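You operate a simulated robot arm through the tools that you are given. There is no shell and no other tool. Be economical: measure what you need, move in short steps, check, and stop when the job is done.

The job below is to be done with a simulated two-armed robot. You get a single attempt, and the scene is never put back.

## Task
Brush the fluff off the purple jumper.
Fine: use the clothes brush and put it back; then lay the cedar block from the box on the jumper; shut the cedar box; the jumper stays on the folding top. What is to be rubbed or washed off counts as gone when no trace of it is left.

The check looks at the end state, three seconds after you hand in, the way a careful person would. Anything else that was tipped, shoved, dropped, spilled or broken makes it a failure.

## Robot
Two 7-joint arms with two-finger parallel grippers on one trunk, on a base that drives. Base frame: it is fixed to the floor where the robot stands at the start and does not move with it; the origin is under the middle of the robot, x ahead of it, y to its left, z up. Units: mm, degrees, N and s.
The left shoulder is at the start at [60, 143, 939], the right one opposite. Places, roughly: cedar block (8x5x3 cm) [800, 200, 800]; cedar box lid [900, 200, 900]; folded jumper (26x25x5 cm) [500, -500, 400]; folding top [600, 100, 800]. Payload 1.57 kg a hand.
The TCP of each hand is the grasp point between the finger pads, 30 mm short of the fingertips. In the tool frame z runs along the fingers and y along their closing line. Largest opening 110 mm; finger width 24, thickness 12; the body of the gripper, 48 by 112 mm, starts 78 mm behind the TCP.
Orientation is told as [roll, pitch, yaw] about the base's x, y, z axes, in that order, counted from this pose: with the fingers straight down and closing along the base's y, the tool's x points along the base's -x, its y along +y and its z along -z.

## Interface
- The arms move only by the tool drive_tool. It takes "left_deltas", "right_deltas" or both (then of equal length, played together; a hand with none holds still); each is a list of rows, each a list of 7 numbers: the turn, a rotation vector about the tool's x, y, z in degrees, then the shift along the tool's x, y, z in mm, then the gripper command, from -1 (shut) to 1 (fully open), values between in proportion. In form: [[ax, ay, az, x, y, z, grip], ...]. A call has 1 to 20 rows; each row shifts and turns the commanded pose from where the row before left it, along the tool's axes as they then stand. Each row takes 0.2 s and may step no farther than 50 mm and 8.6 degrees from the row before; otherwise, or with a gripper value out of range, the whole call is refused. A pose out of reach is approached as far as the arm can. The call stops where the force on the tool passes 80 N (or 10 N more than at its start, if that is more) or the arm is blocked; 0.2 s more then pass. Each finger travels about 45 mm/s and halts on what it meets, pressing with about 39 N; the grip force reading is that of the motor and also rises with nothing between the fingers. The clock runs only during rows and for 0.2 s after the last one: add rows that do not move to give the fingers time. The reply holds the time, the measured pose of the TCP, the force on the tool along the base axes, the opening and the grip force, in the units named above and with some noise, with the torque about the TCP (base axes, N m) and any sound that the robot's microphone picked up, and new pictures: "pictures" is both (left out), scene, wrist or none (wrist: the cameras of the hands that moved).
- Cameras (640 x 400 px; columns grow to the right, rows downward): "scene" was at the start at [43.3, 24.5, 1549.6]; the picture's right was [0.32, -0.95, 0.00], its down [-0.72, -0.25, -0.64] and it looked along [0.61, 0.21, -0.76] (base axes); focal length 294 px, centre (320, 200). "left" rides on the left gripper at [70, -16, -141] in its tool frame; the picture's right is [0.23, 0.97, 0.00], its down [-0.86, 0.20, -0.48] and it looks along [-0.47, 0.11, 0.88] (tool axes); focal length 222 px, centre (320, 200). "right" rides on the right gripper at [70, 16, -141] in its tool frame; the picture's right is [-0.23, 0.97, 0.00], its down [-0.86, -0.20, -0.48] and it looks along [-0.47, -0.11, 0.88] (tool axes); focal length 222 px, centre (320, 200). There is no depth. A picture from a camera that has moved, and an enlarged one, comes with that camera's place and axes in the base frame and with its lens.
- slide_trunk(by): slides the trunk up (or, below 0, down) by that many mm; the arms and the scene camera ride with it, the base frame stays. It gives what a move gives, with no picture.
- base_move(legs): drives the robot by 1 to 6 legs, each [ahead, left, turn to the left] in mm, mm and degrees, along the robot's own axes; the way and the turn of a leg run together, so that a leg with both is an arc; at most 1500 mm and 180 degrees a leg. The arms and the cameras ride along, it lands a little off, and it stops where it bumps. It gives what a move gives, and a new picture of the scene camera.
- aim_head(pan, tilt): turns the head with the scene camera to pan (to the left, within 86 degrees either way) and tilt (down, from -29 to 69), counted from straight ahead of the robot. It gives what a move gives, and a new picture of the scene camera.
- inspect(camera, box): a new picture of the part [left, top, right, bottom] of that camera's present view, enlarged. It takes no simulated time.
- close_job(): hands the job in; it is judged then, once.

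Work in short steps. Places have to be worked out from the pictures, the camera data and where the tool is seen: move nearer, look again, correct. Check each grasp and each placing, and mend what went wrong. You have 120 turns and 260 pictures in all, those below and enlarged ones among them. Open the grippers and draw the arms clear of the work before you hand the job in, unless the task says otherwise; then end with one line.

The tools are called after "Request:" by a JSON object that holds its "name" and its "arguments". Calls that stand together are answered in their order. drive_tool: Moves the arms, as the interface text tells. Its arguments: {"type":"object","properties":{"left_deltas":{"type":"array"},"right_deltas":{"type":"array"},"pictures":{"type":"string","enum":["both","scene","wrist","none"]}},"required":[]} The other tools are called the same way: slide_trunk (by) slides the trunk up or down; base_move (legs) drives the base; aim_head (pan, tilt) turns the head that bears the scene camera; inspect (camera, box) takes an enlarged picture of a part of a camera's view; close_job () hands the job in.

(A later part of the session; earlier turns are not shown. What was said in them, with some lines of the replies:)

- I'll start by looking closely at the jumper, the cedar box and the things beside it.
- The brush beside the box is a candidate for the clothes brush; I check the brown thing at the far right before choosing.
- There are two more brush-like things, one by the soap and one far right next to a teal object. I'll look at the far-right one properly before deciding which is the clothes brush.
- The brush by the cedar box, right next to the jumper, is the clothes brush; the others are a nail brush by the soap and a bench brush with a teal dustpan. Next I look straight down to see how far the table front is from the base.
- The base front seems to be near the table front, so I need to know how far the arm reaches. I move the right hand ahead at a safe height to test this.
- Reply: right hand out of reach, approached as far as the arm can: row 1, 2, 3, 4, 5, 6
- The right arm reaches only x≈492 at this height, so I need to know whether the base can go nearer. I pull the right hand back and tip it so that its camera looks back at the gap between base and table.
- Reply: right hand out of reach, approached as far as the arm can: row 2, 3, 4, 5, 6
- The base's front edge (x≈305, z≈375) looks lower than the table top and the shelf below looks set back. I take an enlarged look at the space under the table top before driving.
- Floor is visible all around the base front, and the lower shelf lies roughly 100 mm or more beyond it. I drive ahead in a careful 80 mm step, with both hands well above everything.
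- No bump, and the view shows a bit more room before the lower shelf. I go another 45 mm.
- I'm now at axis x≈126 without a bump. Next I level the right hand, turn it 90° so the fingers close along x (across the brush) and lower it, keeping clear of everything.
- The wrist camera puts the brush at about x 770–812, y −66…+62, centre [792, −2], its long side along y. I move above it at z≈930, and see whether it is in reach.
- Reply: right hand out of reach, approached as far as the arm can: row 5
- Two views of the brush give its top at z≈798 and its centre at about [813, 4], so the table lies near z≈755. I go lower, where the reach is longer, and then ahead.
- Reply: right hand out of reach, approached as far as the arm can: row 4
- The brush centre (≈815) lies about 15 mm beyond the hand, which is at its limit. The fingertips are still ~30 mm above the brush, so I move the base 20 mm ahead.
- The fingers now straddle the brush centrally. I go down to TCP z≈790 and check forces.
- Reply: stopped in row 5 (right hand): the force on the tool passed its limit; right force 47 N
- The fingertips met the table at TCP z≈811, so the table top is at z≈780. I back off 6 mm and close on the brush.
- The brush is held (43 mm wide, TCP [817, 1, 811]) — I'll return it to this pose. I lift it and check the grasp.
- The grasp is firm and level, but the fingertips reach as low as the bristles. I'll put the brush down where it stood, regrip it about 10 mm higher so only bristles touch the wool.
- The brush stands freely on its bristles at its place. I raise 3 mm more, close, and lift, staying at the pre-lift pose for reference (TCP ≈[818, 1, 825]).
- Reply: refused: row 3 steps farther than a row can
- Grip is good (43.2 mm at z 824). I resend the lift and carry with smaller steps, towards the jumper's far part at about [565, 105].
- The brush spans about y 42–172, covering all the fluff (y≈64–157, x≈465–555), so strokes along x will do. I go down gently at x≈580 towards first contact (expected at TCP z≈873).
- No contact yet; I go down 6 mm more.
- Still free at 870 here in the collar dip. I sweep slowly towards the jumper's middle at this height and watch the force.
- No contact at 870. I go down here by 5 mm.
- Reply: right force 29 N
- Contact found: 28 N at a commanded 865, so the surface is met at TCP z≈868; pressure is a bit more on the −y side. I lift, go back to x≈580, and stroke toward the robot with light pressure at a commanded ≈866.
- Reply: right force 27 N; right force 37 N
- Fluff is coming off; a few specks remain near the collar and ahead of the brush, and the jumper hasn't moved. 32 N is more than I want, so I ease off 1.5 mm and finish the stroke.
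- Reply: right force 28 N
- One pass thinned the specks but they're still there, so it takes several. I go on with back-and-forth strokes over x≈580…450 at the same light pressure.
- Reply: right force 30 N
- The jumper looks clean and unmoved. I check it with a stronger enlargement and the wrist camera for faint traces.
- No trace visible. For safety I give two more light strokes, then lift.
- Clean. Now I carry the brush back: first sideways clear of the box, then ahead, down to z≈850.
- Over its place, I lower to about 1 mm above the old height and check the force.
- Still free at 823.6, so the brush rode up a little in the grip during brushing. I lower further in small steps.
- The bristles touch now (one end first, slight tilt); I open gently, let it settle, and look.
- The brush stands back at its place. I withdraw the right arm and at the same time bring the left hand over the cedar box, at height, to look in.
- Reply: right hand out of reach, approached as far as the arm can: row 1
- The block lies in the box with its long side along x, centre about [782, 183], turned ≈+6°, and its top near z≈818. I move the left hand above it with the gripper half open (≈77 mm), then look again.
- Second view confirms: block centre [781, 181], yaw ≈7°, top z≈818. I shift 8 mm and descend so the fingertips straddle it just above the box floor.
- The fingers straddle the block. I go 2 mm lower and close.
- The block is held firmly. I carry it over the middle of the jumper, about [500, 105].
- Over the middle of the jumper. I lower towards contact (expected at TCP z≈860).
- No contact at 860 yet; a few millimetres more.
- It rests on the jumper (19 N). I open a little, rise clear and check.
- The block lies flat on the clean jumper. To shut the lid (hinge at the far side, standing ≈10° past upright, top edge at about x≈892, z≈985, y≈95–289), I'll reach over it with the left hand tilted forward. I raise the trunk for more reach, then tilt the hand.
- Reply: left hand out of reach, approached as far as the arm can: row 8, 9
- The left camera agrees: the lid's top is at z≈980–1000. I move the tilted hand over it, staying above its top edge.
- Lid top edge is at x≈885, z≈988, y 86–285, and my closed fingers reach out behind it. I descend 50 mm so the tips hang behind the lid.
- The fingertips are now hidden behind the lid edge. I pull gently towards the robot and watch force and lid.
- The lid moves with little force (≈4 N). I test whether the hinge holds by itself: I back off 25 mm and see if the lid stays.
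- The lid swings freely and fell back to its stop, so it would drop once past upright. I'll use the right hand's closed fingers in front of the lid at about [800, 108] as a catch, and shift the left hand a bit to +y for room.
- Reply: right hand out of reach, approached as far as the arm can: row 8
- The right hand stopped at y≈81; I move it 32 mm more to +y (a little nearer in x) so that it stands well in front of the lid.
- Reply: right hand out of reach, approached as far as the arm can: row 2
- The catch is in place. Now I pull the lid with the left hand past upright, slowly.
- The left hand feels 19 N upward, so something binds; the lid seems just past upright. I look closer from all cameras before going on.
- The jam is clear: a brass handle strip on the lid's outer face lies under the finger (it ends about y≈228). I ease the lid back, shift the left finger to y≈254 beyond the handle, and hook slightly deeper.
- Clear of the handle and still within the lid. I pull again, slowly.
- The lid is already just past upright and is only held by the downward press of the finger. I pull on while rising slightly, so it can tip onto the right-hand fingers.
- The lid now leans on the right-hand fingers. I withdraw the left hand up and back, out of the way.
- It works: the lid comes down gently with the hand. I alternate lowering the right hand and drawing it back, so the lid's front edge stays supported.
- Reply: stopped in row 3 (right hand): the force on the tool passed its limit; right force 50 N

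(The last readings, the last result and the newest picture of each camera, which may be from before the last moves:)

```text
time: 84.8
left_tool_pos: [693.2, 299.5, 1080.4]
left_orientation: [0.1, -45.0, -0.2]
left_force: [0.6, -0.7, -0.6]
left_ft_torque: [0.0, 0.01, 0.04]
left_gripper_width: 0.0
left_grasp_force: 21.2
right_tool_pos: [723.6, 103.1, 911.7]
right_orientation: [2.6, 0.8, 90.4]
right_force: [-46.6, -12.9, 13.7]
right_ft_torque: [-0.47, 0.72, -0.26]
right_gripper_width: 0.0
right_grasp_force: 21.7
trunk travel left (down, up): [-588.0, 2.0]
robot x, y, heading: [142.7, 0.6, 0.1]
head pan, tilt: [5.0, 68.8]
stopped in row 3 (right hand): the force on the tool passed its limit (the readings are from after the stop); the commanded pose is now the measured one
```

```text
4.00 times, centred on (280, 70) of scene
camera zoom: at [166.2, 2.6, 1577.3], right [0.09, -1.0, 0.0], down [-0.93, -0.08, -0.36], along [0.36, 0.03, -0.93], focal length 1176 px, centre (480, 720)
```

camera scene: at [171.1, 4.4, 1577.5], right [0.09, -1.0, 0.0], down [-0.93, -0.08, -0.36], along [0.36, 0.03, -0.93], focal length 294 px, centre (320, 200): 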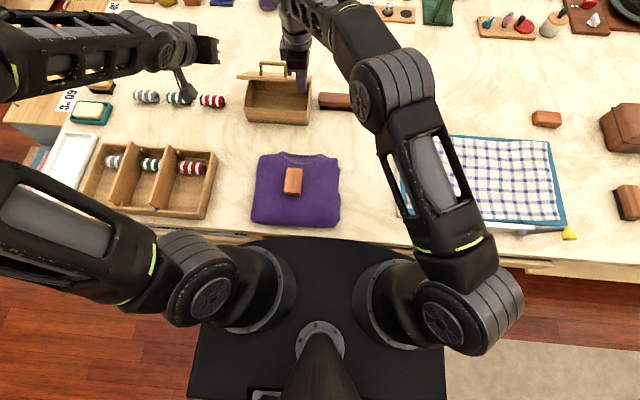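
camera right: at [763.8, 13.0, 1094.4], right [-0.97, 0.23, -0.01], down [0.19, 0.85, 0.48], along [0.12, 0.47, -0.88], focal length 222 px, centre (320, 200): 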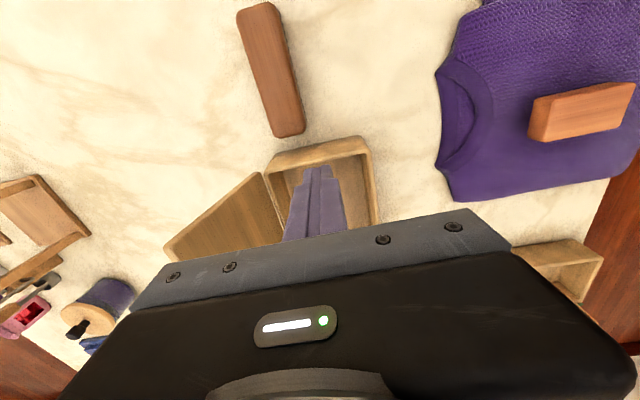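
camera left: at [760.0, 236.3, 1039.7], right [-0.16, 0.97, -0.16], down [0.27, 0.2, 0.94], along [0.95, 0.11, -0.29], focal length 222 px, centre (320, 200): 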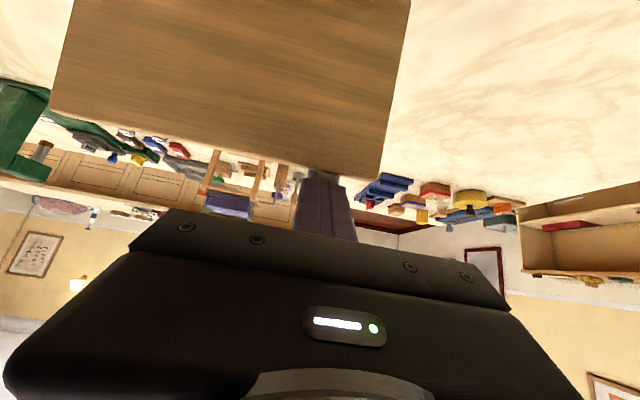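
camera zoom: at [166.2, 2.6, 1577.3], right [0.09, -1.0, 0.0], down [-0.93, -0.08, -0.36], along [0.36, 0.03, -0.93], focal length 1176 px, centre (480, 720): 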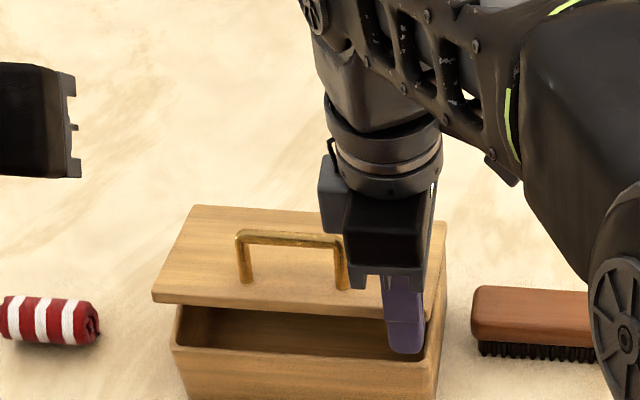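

Lowering dragged the lid edge along and wedged it against the finger (46 N). I relieve this by drawing back a little.

Request:
{"name": "drive_tool", "arguments": {"right_deltas": [[0, 0, 0, 0, 4, 0, -1], [0, 0, 0, 0, 3, 0, -1], [0, 0, 0, 0, 0, 0, -1]], "pictures": "none"}}

Request:
{"name": "inspect", "arguments": {"camera": "scene", "box": [220, 20, 340, 120]}}

```text
time: 85.6
left_tool_pos: [693.3, 300.0, 1081.0]
left_orientation: [0.0, -45.1, -0.1]
left_force: [0.0, -0.1, 0.3]
left_ft_torque: [-0.03, 0.01, -0.01]
left_gripper_width: 0.0
left_grasp_force: 21.1
right_tool_pos: [726.1, 104.0, 915.8]
right_orientation: [1.3, 0.3, 90.3]
right_force: [-19.3, -5.1, 7.7]
right_ft_torque: [-0.19, 0.28, -0.28]
right_gripper_width: 0.0
right_grasp_force: 21.5
trunk travel left (down, up): [-588.0, 2.0]
robot x, y, heading: [141.9, -4.6, 0.2]
head pan, tilt: [5.0, 68.8]
```

```text
4.00 times, centred on (280, 70) of scene
camera zoom: at [166.6, 3.4, 1577.5], right [0.09, -1.0, 0.0], down [-0.93, -0.08, -0.36], along [0.36, 0.03, -0.93], focal length 1176 px, centre (480, 720)
```

zoom: 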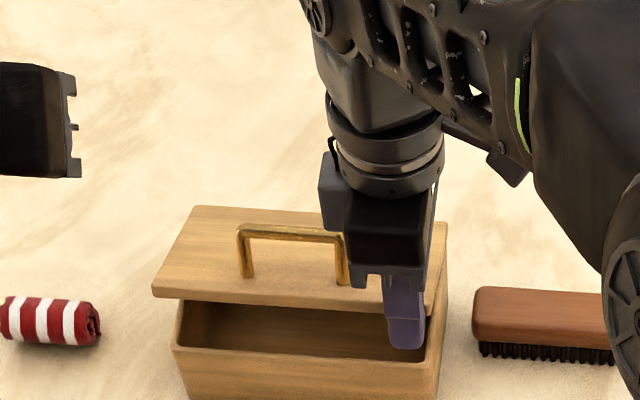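

Less, but still wedged; I draw back further in small steps, until the edge slips down.

Request:
{"name": "drive_tool", "arguments": {"right_deltas": [[0, 0, 0, 0, 4, 0, -1], [0, 0, 0, 0, 4, 0, -1], [0, 0, 0, 0, 4, 0, -1], [0, 0, 0, 0, 0, 0, -1]], "pictures": "none"}}

Request:
{"name": "inspect", "arguments": {"camera": "scene", "box": [220, 20, 340, 120]}}

```text
time: 86.6
left_tool_pos: [695.8, 302.2, 1079.5]
left_orientation: [0.0, -45.0, -0.1]
left_force: [-0.5, -0.4, 0.2]
left_ft_torque: [0.0, -0.02, -0.01]
left_gripper_width: 0.0
left_grasp_force: 21.0
right_tool_pos: [716.2, 104.1, 913.1]
right_orientation: [1.1, 0.3, 90.2]
right_force: [0.4, -0.2, 0.5]
right_ft_torque: [0.01, 0.02, 0.0]
right_gripper_width: 0.0
right_grasp_force: 21.2
trunk travel left (down, up): [-588.0, 2.0]
robot x, y, heading: [145.0, -2.3, -0.0]
head pan, tilt: [5.0, 68.8]
```

```text
4.00 times, centred on (280, 70) of scene
camera zoom: at [170.0, 4.2, 1577.5], right [0.09, -1.0, 0.0], down [-0.93, -0.08, -0.36], along [0.36, 0.03, -0.93], focal length 1176 px, centre (480, 720)
```

zoom: 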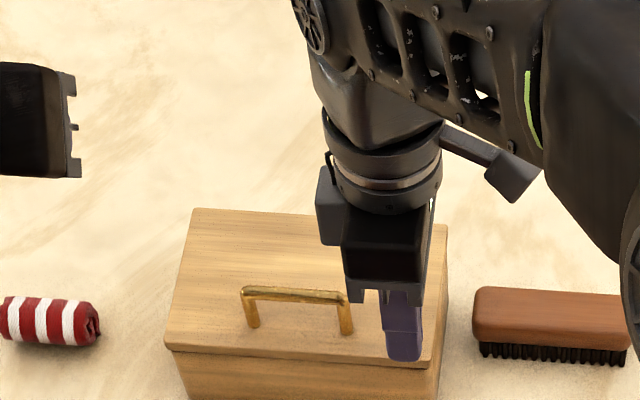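

The lid is shut. I raise the right hand straight up and then withdraw both arms.

Request:
{"name": "drive_tool", "arguments": {"right_deltas": [[0, 0, 0, 0, 5, -20, -1], [0, 0, 0, 0, 5, -35, -1], [0, 0, 0, 0, 0, -40, -1], [0, 0, 0, 35, 10, 0, -1], [0, 0, 0, 40, 15, 0, -1], [0, 0, 0, 40, 15, 0, -1], [0, 0, 0, 40, 15, 0, 0], [0, 0, 0, 40, 15, 0, 1], [0, 0, 0, 40, 15, 0, 1], [0, 0, 0, 0, 0, 0, 1]], "left_deltas": [[0, 0, 0, 0, 0, 0, -1], [0, 0, 0, 15, 10, -30, -1], [0, 0, 0, 15, 10, -30, -1], [0, 8, 0, 0, 0, 0, -1], [0, 8, 0, 0, 0, 0, -1], [0, 8, 0, 0, 0, 0, -1], [0, 8, 0, 0, 0, 0, 0], [0, 8, 0, 0, 0, 0, 1], [0, 0, 0, 0, 0, 0, 1], [0, 0, 0, 0, 0, 0, 1]]}}

Request:
{"name": "inspect", "arguments": {"camera": "scene", "box": [220, 20, 380, 120]}}

Request:
{"name": "inspect", "arguments": {"camera": "scene", "box": [230, 130, 370, 240]}}

```text
time: 88.8
left_tool_pos: [632.3, 320.8, 1100.4]
left_orientation: [0.0, -4.9, -0.2]
left_force: [-0.4, 0.1, -0.5]
left_ft_torque: [0.01, 0.04, 0.0]
left_gripper_width: 83.8
left_grasp_force: 0.0
right_tool_pos: [623.8, -131.7, 1012.7]
right_orientation: [1.3, 0.3, 90.3]
right_force: [0.2, 1.6, 0.6]
right_ft_torque: [0.0, -0.03, 0.01]
right_gripper_width: 84.0
right_grasp_force: 0.0
trunk travel left (down, up): [-588.0, 2.0]
robot x, y, heading: [142.8, -2.3, -0.2]
head pan, tilt: [5.0, 68.8]
camera scene: at [170.8, 4.7, 1577.4], right [0.09, -1.0, 0.0], down [-0.93, -0.08, -0.36], along [0.36, 0.03, -0.93], focal length 294 px, centre (320, 200)
camera right: at [611.0, -199.0, 1153.8], right [-0.97, 0.22, 0.02], down [0.21, 0.86, 0.47], along [0.09, 0.46, -0.88], focal length 222 px, centre (320, 200)
camera left: at [551.7, 303.2, 1236.2], right [-0.22, 0.97, -0.02], down [0.81, 0.2, 0.55], along [0.54, 0.11, -0.84], focal length 222 px, centre (320, 200)
```

scene: 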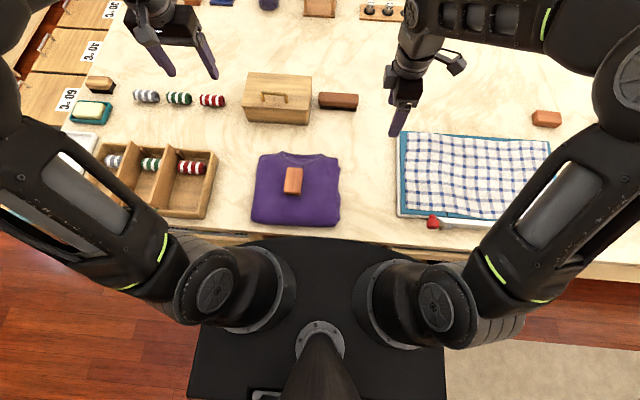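
right: 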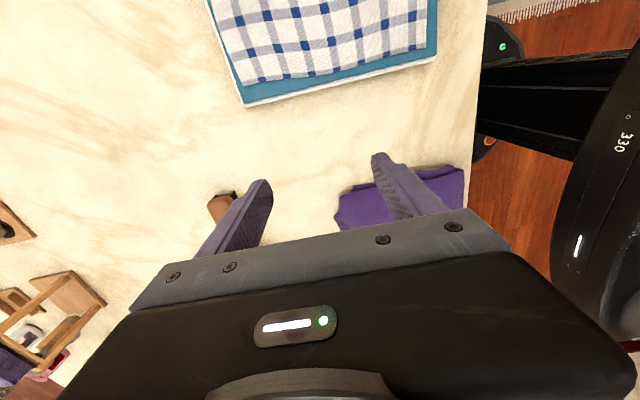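
left: 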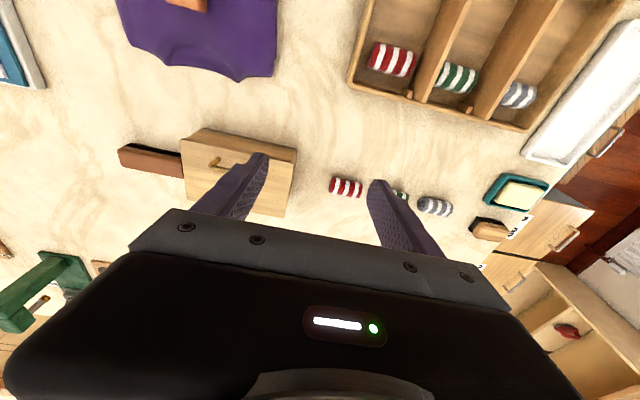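

```text
4.00 times, centred on (300, 70) of scene
camera zoom: at [170.8, 4.7, 1577.4], right [0.09, -1.0, 0.0], down [-0.93, -0.08, -0.36], along [0.36, 0.03, -0.93], focal length 1176 px, centre (400, 720)
```

zoom: 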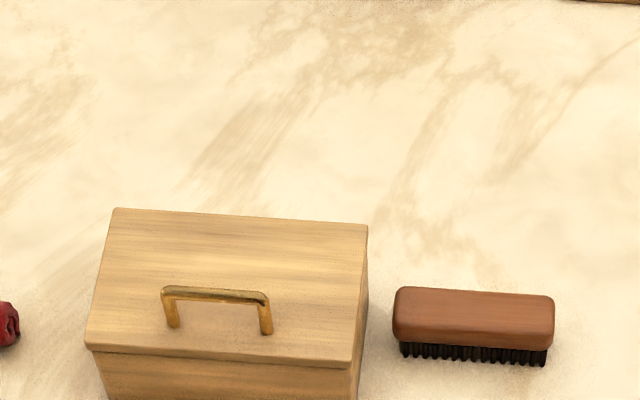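

```text
3.64 times, centred on (300, 185) of scene
camera zoom: at [170.8, 4.7, 1577.4], right [0.09, -1.0, 0.0], down [-0.93, -0.08, -0.36], along [0.36, 0.03, -0.93], focal length 1070 px, centre (393, 254)
```

zoom: 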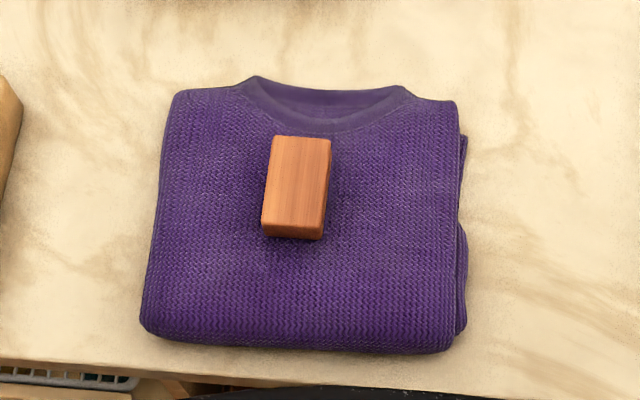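

Everything is as asked: clean jumper with the block on it, box shut, brush in its place. I back the robot away from the table so the arms are clear, and take a last look.

Request:
{"name": "base_move", "arguments": {"legs": [[-145, 0, 0]]}}

Request:
{"name": "aim_head", "arguments": {"pan": 10, "tilt": 50}}

```text
time: 90.1
left_tool_pos: [484.8, 321.5, 1101.6]
left_orientation: [-0.1, -5.1, 0.1]
left_force: [-0.6, 0.2, -0.2]
left_ft_torque: [0.01, -0.02, -0.02]
left_gripper_width: 109.9
left_grasp_force: 0.0
right_tool_pos: [477.5, -131.0, 1012.3]
right_orientation: [1.2, 0.3, 90.4]
right_force: [-0.4, -0.5, 1.1]
right_ft_torque: [0.06, -0.04, -0.03]
right_gripper_width: 110.3
right_grasp_force: 0.1
trunk travel left (down, up): [-588.0, 2.0]
robot x, y, heading: [-5.0, -3.6, 0.0]
head pan, tilt: [5.0, 68.8]
camera scene: at [22.8, 4.2, 1577.5], right [0.09, -1.0, 0.0], down [-0.93, -0.08, -0.36], along [0.36, 0.03, -0.93], focal length 294 px, centre (320, 200)
```

scene: 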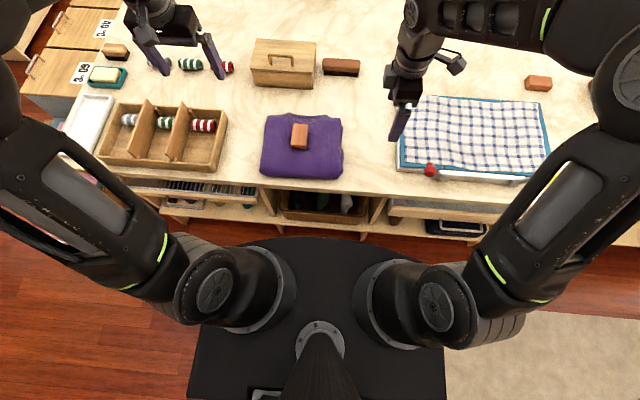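

```text
time: 91.0
left_tool_pos: [487.6, 321.8, 1100.0]
left_orientation: [0.0, -5.0, 0.1]
left_force: [0.6, -1.0, 0.1]
left_ft_torque: [-0.01, -0.02, -0.01]
left_gripper_width: 110.1
left_grasp_force: 0.0
right_tool_pos: [479.4, -131.5, 1012.7]
right_orientation: [1.3, 0.3, 90.3]
right_force: [0.7, 1.3, 0.0]
right_ft_torque: [0.05, 0.0, 0.01]
right_gripper_width: 110.0
right_grasp_force: 0.1
trunk travel left (down, up): [-588.0, 2.0]
robot x, y, heading: [2.4, -1.6, 0.2]
head pan, tilt: [10.0, 50.0]
camera scene: at [44.7, 12.7, 1599.4], right [0.17, -0.98, 0.0], down [-0.76, -0.13, -0.64], along [0.63, 0.11, -0.77], focal length 294 px, centre (320, 200)
```

scene: 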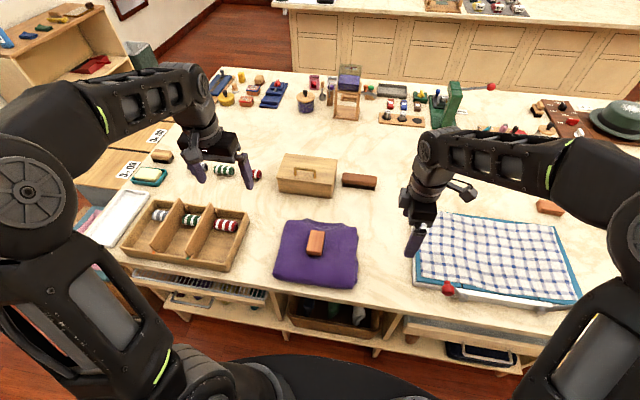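

The last view shows nothing disturbed, the arms clear and the grippers open, so I hand in.

Request:
{"name": "close_job", "arguments": {}}

```text
The job is handed in.
```

The fluff is brushed off the jumper with no trace visible in close-ups. The clothes brush is back in its place, the cedar block lies on the jumper, the cedar box is shut, and the jumper is still on the folding top.
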